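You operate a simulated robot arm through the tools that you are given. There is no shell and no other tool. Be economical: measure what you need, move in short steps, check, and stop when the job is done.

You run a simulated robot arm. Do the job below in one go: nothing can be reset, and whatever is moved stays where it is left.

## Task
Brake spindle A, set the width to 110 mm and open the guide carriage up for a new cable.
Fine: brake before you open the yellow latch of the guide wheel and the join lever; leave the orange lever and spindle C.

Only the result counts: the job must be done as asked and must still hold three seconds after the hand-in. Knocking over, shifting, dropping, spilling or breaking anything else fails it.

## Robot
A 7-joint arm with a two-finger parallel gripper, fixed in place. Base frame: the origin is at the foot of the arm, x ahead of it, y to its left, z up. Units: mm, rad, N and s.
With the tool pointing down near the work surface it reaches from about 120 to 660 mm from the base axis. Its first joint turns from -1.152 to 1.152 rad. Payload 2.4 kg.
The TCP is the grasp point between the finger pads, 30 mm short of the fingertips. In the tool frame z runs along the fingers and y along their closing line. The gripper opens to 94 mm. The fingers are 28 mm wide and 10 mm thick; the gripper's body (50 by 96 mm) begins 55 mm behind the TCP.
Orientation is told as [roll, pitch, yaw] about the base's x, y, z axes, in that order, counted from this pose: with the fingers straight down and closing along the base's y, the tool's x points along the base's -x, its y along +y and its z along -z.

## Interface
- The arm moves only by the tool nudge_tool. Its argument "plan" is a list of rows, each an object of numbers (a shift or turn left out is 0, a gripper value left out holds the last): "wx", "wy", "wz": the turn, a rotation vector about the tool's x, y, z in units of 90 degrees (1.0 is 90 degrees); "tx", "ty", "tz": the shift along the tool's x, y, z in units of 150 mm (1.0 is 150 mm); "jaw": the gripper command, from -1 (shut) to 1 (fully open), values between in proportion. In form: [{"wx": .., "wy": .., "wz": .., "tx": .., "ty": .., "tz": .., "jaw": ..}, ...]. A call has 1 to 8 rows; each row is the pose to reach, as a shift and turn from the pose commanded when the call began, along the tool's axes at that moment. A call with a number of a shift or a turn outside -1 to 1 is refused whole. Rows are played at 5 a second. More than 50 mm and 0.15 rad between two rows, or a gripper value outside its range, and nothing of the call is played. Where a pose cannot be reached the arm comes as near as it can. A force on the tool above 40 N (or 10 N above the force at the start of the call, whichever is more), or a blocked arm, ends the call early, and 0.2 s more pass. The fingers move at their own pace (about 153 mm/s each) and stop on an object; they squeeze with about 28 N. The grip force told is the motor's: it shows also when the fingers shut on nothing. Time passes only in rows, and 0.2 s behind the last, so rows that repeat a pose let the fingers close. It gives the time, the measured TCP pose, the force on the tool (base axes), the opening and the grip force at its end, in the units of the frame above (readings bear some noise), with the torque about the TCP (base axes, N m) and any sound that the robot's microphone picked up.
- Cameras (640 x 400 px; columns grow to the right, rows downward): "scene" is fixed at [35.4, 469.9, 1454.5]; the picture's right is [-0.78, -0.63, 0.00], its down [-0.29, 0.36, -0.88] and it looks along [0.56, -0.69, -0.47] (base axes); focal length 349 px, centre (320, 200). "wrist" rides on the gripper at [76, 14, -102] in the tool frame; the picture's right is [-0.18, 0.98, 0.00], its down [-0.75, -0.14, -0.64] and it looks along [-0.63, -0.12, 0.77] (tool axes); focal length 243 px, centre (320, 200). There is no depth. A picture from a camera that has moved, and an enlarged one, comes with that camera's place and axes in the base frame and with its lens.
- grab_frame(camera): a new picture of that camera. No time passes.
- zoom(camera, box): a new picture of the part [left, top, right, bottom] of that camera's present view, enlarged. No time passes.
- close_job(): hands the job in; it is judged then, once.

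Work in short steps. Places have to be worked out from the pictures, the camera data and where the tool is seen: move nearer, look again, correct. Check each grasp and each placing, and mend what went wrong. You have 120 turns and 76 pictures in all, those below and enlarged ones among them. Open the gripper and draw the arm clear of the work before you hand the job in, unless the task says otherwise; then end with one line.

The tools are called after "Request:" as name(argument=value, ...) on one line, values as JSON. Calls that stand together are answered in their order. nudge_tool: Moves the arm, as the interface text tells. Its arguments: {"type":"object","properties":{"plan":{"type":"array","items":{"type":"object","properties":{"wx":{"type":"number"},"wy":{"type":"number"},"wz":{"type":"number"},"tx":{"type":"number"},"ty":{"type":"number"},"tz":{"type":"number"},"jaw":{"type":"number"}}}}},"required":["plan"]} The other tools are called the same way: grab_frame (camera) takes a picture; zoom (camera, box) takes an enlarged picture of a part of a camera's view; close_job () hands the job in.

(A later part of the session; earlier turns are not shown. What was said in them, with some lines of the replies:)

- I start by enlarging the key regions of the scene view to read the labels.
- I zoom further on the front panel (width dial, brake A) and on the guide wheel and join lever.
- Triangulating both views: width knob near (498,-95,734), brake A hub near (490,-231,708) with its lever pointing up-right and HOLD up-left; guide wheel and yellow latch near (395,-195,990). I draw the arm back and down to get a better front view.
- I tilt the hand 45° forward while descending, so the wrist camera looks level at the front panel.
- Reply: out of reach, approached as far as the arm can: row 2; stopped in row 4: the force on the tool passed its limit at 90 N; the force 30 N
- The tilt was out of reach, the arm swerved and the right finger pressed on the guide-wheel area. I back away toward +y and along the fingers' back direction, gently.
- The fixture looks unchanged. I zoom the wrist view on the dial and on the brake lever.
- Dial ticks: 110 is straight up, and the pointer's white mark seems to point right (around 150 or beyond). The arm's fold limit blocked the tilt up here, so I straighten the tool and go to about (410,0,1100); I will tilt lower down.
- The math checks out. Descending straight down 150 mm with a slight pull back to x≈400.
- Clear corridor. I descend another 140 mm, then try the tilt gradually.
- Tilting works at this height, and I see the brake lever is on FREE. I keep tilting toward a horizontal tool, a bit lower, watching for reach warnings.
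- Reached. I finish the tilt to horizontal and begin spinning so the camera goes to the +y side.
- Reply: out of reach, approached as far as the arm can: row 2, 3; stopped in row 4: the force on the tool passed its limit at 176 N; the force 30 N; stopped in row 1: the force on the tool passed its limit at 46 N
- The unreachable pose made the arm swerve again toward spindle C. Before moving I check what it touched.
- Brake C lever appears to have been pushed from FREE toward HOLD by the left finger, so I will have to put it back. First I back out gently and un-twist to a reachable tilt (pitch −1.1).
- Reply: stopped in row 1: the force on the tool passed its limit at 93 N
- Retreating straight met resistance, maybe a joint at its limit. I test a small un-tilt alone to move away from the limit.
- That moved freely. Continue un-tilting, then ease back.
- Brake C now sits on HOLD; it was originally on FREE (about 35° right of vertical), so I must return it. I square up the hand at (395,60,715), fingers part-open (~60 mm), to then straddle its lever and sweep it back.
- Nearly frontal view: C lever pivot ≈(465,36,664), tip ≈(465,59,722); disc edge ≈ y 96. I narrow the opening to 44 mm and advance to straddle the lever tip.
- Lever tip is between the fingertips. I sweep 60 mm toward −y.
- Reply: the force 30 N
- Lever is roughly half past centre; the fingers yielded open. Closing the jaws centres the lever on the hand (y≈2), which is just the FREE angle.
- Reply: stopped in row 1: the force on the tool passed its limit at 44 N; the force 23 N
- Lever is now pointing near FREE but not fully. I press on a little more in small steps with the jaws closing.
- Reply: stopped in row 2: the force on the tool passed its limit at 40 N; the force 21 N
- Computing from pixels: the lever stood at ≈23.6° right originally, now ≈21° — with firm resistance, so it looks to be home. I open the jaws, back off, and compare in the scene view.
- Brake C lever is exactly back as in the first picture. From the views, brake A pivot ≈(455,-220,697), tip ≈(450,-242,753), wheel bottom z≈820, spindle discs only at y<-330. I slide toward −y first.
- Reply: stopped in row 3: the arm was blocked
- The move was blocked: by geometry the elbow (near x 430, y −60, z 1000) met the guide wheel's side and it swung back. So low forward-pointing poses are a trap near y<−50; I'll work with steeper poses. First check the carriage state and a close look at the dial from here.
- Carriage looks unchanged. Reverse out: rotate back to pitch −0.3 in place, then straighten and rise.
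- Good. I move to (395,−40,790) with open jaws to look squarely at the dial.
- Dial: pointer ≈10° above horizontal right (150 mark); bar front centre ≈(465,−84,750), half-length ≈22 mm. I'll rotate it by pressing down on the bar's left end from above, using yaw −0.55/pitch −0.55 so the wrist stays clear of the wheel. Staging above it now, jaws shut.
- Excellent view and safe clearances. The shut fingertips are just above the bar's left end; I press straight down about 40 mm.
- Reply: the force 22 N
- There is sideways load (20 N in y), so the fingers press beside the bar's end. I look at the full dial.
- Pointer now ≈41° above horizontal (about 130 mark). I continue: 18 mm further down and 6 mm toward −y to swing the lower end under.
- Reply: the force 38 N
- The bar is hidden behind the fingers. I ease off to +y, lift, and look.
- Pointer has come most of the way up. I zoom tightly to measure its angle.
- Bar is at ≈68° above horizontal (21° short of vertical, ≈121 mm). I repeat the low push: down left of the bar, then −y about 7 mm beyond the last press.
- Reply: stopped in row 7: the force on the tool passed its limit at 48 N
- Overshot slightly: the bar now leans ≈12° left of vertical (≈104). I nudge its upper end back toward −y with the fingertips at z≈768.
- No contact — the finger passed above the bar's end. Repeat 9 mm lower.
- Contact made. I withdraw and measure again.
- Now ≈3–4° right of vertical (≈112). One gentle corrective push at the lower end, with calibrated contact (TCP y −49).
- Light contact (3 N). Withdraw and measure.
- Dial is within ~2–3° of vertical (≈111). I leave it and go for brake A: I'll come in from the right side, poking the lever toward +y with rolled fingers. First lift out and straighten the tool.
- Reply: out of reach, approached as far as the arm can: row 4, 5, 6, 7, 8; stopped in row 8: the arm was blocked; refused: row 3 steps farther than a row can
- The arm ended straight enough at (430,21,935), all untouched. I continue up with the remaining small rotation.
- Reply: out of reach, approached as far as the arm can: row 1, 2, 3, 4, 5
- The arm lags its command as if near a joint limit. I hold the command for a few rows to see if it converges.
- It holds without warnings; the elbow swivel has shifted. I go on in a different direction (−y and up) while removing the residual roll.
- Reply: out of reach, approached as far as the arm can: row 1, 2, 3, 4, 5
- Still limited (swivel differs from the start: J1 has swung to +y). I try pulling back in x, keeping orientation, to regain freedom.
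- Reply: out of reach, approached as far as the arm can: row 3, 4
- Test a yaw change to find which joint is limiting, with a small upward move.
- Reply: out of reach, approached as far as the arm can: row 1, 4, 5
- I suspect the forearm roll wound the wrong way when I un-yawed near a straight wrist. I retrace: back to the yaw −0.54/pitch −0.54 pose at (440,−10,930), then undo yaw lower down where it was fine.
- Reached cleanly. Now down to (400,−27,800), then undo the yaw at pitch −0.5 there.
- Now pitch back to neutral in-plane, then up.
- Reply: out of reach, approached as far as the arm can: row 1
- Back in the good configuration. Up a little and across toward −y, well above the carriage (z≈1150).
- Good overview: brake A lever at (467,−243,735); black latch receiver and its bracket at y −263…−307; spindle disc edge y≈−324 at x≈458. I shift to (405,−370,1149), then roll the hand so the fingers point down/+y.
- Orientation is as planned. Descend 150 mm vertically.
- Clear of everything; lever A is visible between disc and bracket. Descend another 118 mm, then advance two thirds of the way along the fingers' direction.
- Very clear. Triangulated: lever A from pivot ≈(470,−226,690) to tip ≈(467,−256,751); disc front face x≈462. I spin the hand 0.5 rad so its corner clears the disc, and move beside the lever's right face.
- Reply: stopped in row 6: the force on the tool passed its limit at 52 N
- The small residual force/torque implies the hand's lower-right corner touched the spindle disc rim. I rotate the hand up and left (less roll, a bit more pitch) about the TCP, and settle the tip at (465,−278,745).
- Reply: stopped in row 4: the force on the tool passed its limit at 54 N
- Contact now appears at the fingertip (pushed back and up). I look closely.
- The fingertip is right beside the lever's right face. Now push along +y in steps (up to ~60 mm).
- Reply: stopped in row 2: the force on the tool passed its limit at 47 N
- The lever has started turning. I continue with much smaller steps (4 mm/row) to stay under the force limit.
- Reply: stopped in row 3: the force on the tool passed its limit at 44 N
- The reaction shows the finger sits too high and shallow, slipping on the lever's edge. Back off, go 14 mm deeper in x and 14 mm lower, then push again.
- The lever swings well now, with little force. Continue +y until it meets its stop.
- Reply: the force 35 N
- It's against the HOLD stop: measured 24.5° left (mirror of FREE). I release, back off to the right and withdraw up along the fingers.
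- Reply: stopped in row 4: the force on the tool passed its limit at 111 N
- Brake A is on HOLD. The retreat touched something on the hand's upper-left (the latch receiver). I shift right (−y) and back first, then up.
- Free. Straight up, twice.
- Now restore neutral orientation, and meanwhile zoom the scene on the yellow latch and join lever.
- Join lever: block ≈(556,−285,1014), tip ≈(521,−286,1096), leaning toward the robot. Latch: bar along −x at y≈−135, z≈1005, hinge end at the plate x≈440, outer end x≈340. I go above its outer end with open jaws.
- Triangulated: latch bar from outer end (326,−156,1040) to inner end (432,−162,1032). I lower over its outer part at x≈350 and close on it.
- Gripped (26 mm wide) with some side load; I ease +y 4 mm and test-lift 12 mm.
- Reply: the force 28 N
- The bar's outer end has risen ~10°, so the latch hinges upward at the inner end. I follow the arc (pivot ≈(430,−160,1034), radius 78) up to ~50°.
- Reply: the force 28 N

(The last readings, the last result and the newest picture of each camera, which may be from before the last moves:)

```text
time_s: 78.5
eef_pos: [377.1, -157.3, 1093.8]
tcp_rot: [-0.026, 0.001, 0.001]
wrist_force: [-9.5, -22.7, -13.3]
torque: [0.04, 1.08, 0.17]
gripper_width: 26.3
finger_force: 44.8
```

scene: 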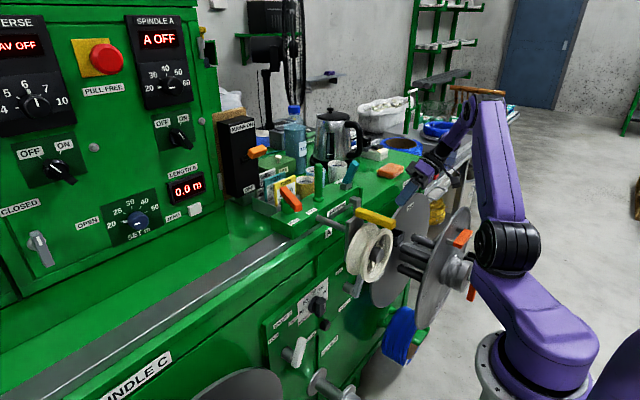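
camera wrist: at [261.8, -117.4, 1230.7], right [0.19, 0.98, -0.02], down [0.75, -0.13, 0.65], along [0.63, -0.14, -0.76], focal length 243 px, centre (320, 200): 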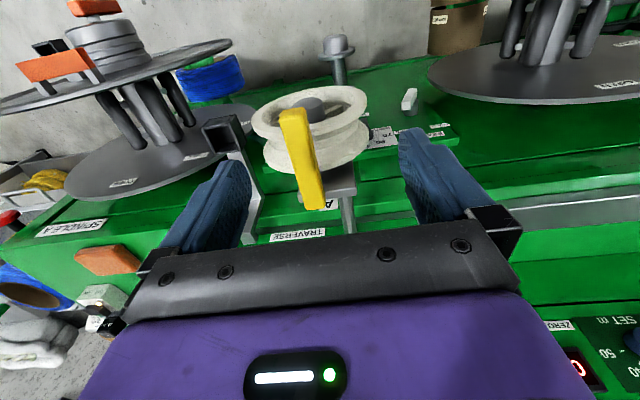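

Smooth. Continue to ~90°.

Request:
nudge_tool(plan=[{"tx": -0.037, "tz": -0.027, "ty": -0.01}, {"tx": -0.074, "tz": -0.051, "ty": -0.015}, {"tx": -0.115, "tz": -0.072, "ty": -0.015}, {"tx": -0.156, "tz": -0.09, "ty": -0.015}, {"tx": -0.2, "tz": -0.103, "ty": -0.015}, {"tx": -0.244, "tz": -0.113, "ty": -0.015}, {"tx": -0.289, "tz": -0.119, "ty": -0.015}, {"tx": -0.333, "tz": -0.121, "ty": -0.015}])

Request:
zoom(camera="scene", box=[320, 150, 430, 230])

```text
time_s: 80.3
eef_pos: [425.8, -157.8, 1111.5]
tcp_rot: [-0.021, 0.007, -0.002]
wrist_force: [-20.1, 1.8, 5.0]
torque: [0.88, 1.55, 0.36]
gripper_width: 21.8
finger_force: 44.7
```

```text
5.00 times, centred on (375, 190) of scene
camera zoom: at [34.7, 469.9, 1454.5], right [-0.78, -0.63, 0.0], down [-0.29, 0.36, -0.88], along [0.56, -0.69, -0.47], focal length 1747 px, centre (45, 250)
```

zoom: 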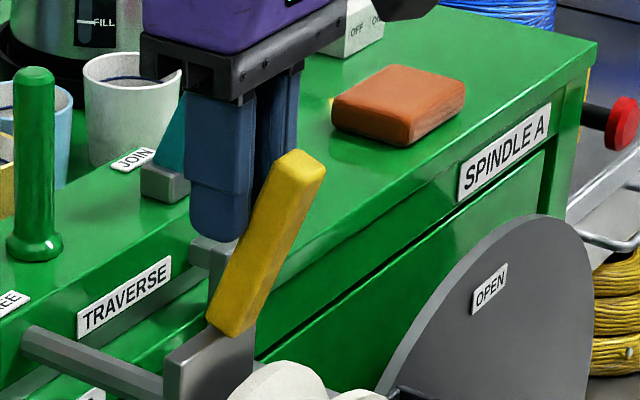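

The bar stands at ≈64° and the grip slipped on (width 21.8), so perhaps it's at its stop. I open, lift off, and then push it from the robot's side with shut fingers to make sure.

Request:
nudge_tool(plan=[{"jaw": 0.2}, {"jaw": 1}, {"tz": -0.2, "jaw": 1}, {"tz": -0.45, "jaw": 1}, {"tz": -0.7, "jaw": 1}, {"tz": -0.7, "tx": 0.25, "jaw": 0}, {"tz": -0.7, "tx": 0.5, "jaw": -1}, {"tz": -0.7, "tx": 0.65, "jaw": -1}])

Request:
zoom(camera="scene", box=[320, 150, 430, 230])

```text
time_s: 82.1
eef_pos: [330.4, -153.9, 1216.6]
tcp_rot: [-0.024, -0.001, -0.003]
wrist_force: [-0.2, -0.5, -0.5]
torque: [-0.01, 0.01, 0.01]
gripper_width: 0.1
finger_force: 27.8
```

```text
5.00 times, centred on (375, 190) of scene
camera zoom: at [35.4, 469.9, 1454.5], right [-0.78, -0.63, 0.0], down [-0.29, 0.36, -0.88], along [0.56, -0.69, -0.47], focal length 1747 px, centre (45, 250)
```

zoom: 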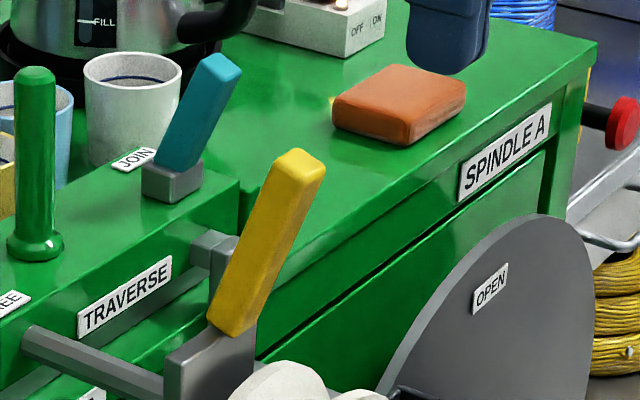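

It stays up at ~64°. Push test from the front: down to TCP z 1130 and forward in +x slowly.

Request:
nudge_tool(plan=[{"tz": 0.3}, {"tz": 0.58}, {"tz": 0.58, "tx": -0.13}, {"tz": 0.58, "tx": -0.24}, {"tz": 0.58, "tx": -0.29}, {"tz": 0.58, "tx": -0.34}, {"tz": 0.58, "tx": -0.39}, {"tz": 0.58, "tx": -0.44}])

```text
time_s: 83.9
eef_pos: [394.8, -157.0, 1129.7]
tcp_rot: [-0.02, 0.006, -0.003]
wrist_force: [-19.3, 2.4, 6.0]
torque: [0.14, -0.05, 0.06]
gripper_width: 0.0
finger_force: 27.5
```

It still turns (19 N), so it wasn't at the stop. Continue pushing +x until it firmly stops.

Request:
nudge_tool(plan=[{"tx": -0.035}, {"tx": -0.07}, {"tx": -0.105}, {"tx": -0.14}, {"tx": -0.175}, {"tx": -0.21}, {"tx": -0.245}, {"tx": -0.28}])

```text
time_s: 84.3
eef_pos: [394.5, -157.4, 1130.5]
tcp_rot: [-0.02, 0.018, -0.005]
wrist_force: [-11.0, 1.7, 4.0]
torque: [0.1, -0.06, 0.04]
gripper_width: 0.1
finger_force: 27.9
stopped in row 1: the force on the tool passed its limit at 45 N (the readings are from after the stop); the commanded pose is now the measured one
```

Firm stop (45 N, no motion): latch is fully open. I back off, rise and go over to the join lever: target (470,−286,1190).

Request:
nudge_tool(plan=[{"tx": 0.2}, {"tx": 0.3, "tz": -0.2}, {"tx": 0.3, "tz": -0.47}, {"tx": 0.3, "tz": -0.47, "ty": -0.3}, {"tx": 0.2, "tz": -0.47, "ty": -0.57}, {"tx": -0.05, "tz": -0.47, "ty": -0.75}, {"tx": -0.3, "tz": -0.47, "ty": -0.86}, {"tx": -0.5, "tz": -0.47, "ty": -0.86}])

Request:
grab_frame(camera="wrist")

```text
time_s: 86.1
eef_pos: [473.7, -284.8, 1202.7]
tcp_rot: [-0.021, 0.014, -0.003]
wrist_force: [0.2, 0.2, 1.0]
torque: [0.02, -0.01, 0.02]
gripper_width: 0.1
finger_force: 27.9
```

```text
6 pictures are left
camera wrist: at [398.8, -267.5, 1306.1], right [0.19, 0.98, -0.02], down [0.76, -0.13, 0.63], along [0.62, -0.14, -0.77], focal length 243 px, centre (320, 200)
```

wrist: 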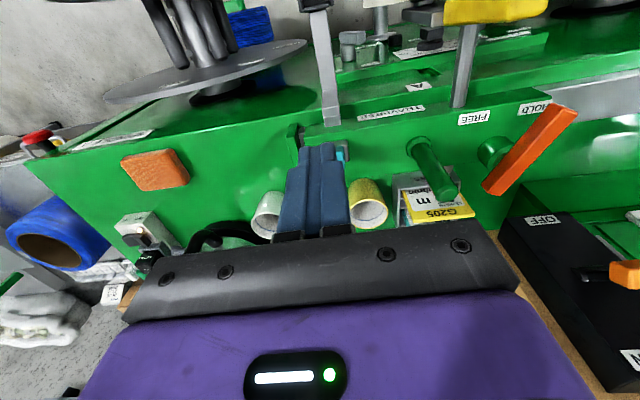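

Join lever tip is hidden just behind the fingertips, at y≈−282 as computed. I descend to z≈1105 in front of it and begin pushing +x.

Request:
nudge_tool(plan=[{"tz": 0.3, "tx": 0.03, "ty": 0.01}, {"tz": 0.55, "tx": 0.03, "ty": 0.015}, {"tz": 0.65, "tx": 0.02, "ty": 0.015}, {"tz": 0.65, "tx": -0.06, "ty": 0.015}, {"tz": 0.65, "tx": -0.12, "ty": 0.015}, {"tz": 0.65, "tx": -0.16, "ty": 0.015}, {"tz": 0.65, "tx": -0.2, "ty": 0.015}, {"tz": 0.65, "tx": -0.24, "ty": 0.015}])

```text
time_s: 87.9
eef_pos: [507.3, -285.5, 1102.1]
tcp_rot: [-0.022, 0.014, -0.002]
wrist_force: [-1.1, -0.3, 1.1]
torque: [0.01, 0.03, -0.02]
gripper_width: 0.0
finger_force: 27.7
```

Request:
nudge_tool(plan=[{"tx": -0.04}, {"tx": -0.08}, {"tx": -0.12}, {"tx": -0.16}, {"tx": -0.2}, {"tx": -0.24}, {"tx": -0.28}, {"tx": -0.32}])

Request:
zoom(camera="scene", box=[310, 140, 420, 220])

```text
time_s: 88.9
eef_pos: [527.9, -286.4, 1106.6]
tcp_rot: [-0.024, 0.008, -0.004]
wrist_force: [-4.0, 2.6, 7.0]
torque: [0.27, 0.11, 0.02]
gripper_width: 0.0
finger_force: 28.0
stopped in row 4: the force on the tool passed its limit at 42 N (the readings are from after the stop); the commanded pose is now the measured one
```

```text
5.00 times, centred on (365, 180) of scene
camera zoom: at [35.1, 470.0, 1454.4], right [-0.78, -0.63, 0.0], down [-0.29, 0.36, -0.88], along [0.56, -0.69, -0.47], focal length 1747 px, centre (95, 300)
```

zoom: 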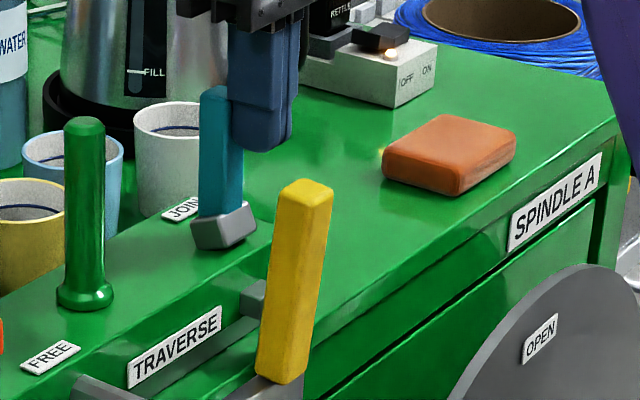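

Lever has come to vertical and keeps turning away; finger rides up slightly. I continue with smaller steps, holding z down a bit.

Request:
nudge_tool(plan=[{"tx": 0.02, "tz": 0.03}, {"tx": -0.01, "tz": 0.04}, {"tx": -0.04, "tz": 0.04}, {"tx": -0.065, "tz": 0.04}, {"tx": -0.09, "tz": 0.04}, {"tx": -0.115, "tz": 0.04}, {"tx": -0.14, "tz": 0.04}, {"tx": -0.165, "tz": 0.04}])

```text
time_s: 89.4
eef_pos: [528.7, -287.6, 1106.6]
tcp_rot: [-0.029, 0.0, -0.004]
wrist_force: [-4.1, 1.9, 7.4]
torque: [0.28, 0.18, -0.03]
gripper_width: 0.1
finger_force: 27.6
stopped in row 2: the force on the tool passed its limit at 45 N (the readings are from after the stop); the commanded pose is now the measured one
```

Blocked early again, even downward. I check the contact with one close wrist view.

Request:
zoom(camera="wrist", box=[240, 90, 420, 203])

```text
3.54 times, centred on (330, 146) of wrist
camera zoom: at [451.8, -267.4, 1210.2], right [0.19, 0.98, -0.03], down [0.75, -0.12, 0.65], along [0.63, -0.14, -0.76], focal length 859 px, centre (285, 389)
```

zoom: 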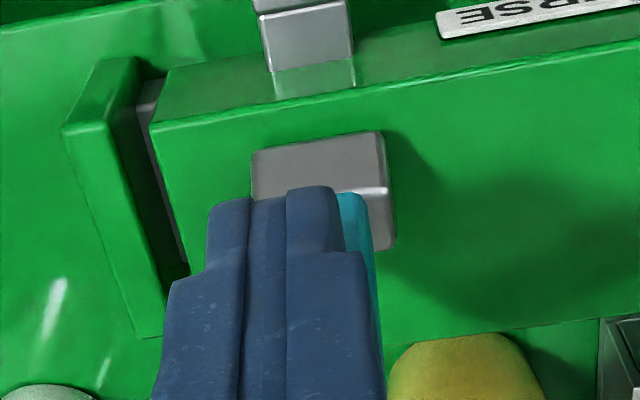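

Contact is on the lever but 8–9 mm off-centre to its right. I recentre (+y 8 mm), go 8 mm higher for leverage, and push in 3 mm steps.

Request:
nudge_tool(plan=[{"tx": 0.05, "tz": -0.02}, {"tx": 0.05, "tz": -0.05, "ty": 0.055}, {"tx": 0.0, "tz": -0.05, "ty": 0.055}, {"tx": -0.02, "tz": -0.05, "ty": 0.055}, {"tx": -0.04, "tz": -0.05, "ty": 0.055}, {"tx": -0.06, "tz": -0.05, "ty": 0.055}, {"tx": -0.08, "tz": -0.05, "ty": 0.055}, {"tx": -0.1, "tz": -0.05, "ty": 0.055}])

```text
time_s: 91.2
eef_pos: [543.0, -277.1, 1114.8]
tcp_rot: [-0.03, 0.0, -0.003]
wrist_force: [-0.8, 0.2, 0.1]
torque: [0.02, -0.02, 0.01]
gripper_width: 0.0
finger_force: 27.7
```

Now moving freely. Continue in +x.

Request:
nudge_tool(plan=[{"tx": -0.027}, {"tx": -0.053}, {"tx": -0.08}, {"tx": -0.107}, {"tx": -0.133}, {"tx": -0.16}, {"tx": -0.187}, {"tx": -0.213}])

```text
time_s: 92.3
eef_pos: [555.4, -277.9, 1114.9]
tcp_rot: [-0.025, 0.023, -0.006]
wrist_force: [-10.6, 4.1, 7.3]
torque: [0.14, 0.23, 0.09]
gripper_width: 0.0
finger_force: 28.3
stopped in row 5: the force on the tool passed its limit at 45 N (the readings are from after the stop); the commanded pose is now the measured one
```

Request:
nudge_tool(plan=[{"tx": -0.012}, {"tx": -0.024}, {"tx": -0.036}, {"tx": -0.048}])

Request:
zoom(camera="scene", box=[310, 140, 420, 220])

```text
time_s: 93.0
eef_pos: [555.0, -279.3, 1114.3]
tcp_rot: [-0.021, 0.034, -0.01]
wrist_force: [-10.2, 5.0, 6.7]
torque: [0.16, 0.23, 0.08]
gripper_width: 0.1
finger_force: 27.6
stopped in row 3: the force on the tool passed its limit at 42 N (the readings are from after the stop); the commanded pose is now the measured one
```

```text
5.00 times, centred on (365, 180) of scene
camera zoom: at [34.9, 470.1, 1454.4], right [-0.78, -0.63, 0.0], down [-0.29, 0.36, -0.88], along [0.56, -0.69, -0.47], focal length 1747 px, centre (95, 300)
```

zoom: 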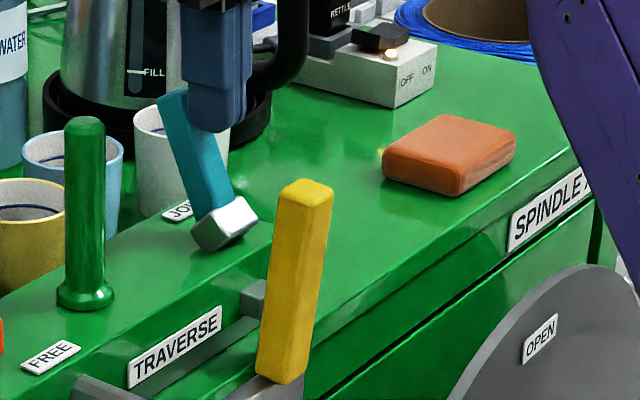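

Join lever leans fully the other way, against its stop. I withdraw: back, up, then clear toward +y.

Request:
nudge_tool(plan=[{"tx": 0.1}, {"tx": 0.2, "tz": -0.2}, {"tx": 0.25, "tz": -0.45}, {"tx": 0.3, "tz": -0.7}, {"tx": 0.45, "tz": -0.9}, {"tx": 0.6, "tz": -1.0}, {"tx": 0.6, "tz": -1.0}])

Request:
nudge_tool(plan=[{"ty": 0.25, "jaw": 1}, {"ty": 0.5, "jaw": 1}, {"ty": 0.75, "jaw": 1}, {"ty": 1.0, "jaw": 1}, {"ty": 1.0, "jaw": 1}])

Request:
nudge_tool(plan=[{"ty": 0.25}, {"ty": 0.5}, {"ty": 0.75}, {"ty": 0.9}, {"ty": 0.9}])

Request:
zoom(camera="scene", box=[265, 160, 425, 360])

```text
time_s: 94.6
eef_pos: [471.6, -276.7, 1266.5]
tcp_rot: [-0.02, 0.033, -0.009]
wrist_force: [0.2, 0.7, 0.2]
torque: [0.0, -0.02, -0.02]
gripper_width: 0.0
finger_force: 28.3
```

```text
time_s: 95.8
eef_pos: [472.3, -125.0, 1261.1]
tcp_rot: [-0.022, 0.03, -0.009]
wrist_force: [-0.3, -0.3, -0.9]
torque: [-0.02, -0.03, -0.03]
gripper_width: 94.1
finger_force: 0.1
```

```text
time_s: 97.0
eef_pos: [473.4, 10.8, 1261.6]
tcp_rot: [-0.021, 0.032, -0.01]
wrist_force: [0.5, 0.2, 0.1]
torque: [-0.03, 0.01, 0.02]
gripper_width: 94.0
finger_force: 0.0
```

```text
2.00 times, centred on (345, 260) of scene
camera zoom: at [35.4, 469.9, 1454.5], right [-0.78, -0.63, 0.0], down [-0.29, 0.36, -0.88], along [0.56, -0.69, -0.47], focal length 699 px, centre (270, 80)
```

zoom: 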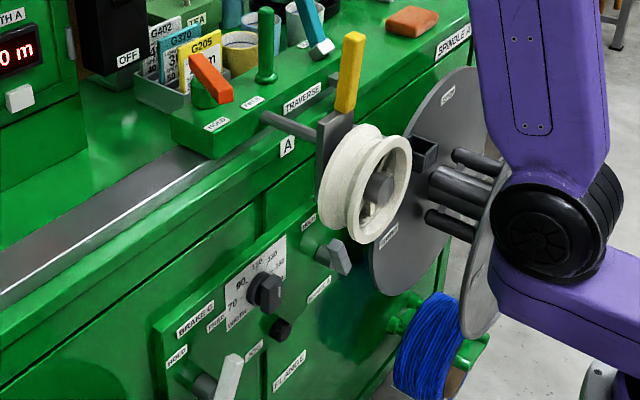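

All levers look right; one last tight look at the dial and brake A.

Request:
zoom(camera="scene", box=[305, 270, 369, 318])

```text
8.33 times, centred on (337, 294) of scene
camera zoom: at [35.4, 469.9, 1454.5], right [-0.78, -0.63, 0.0], down [-0.29, 0.36, -0.88], along [0.56, -0.69, -0.47], focal length 2911 px, centre (178, -583)
```

zoom: 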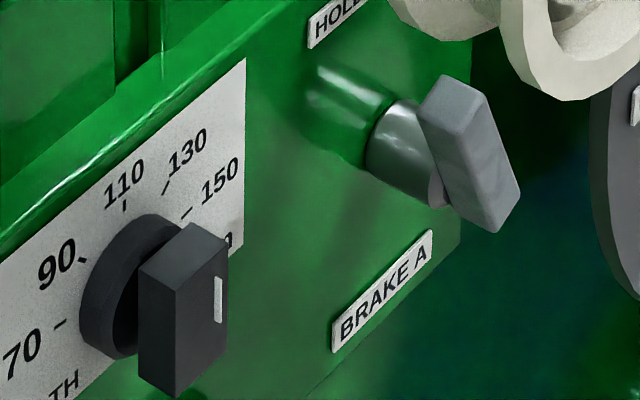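

The dial stands within about 3° of the 110 mark (111–112 mm). Brake A is on HOLD, the latch and join lever are open, and the orange lever, brake C and the rest are as at the start. The arm is clear with the jaws open, so I hand in.

Request:
close_job()

```text
The job is handed in.
```

Job handed in: spindle A is braked, then the yellow latch and join lever were opened. The width reads about 111–112 mm, not exactly 110. I knocked spindle C's brake lever to HOLD by accident and put it back on FREE, and the arm also bumped the wheel/latch area, spindle A's disc and the latch receiver, with no visible shift. The orange lever was not touched.
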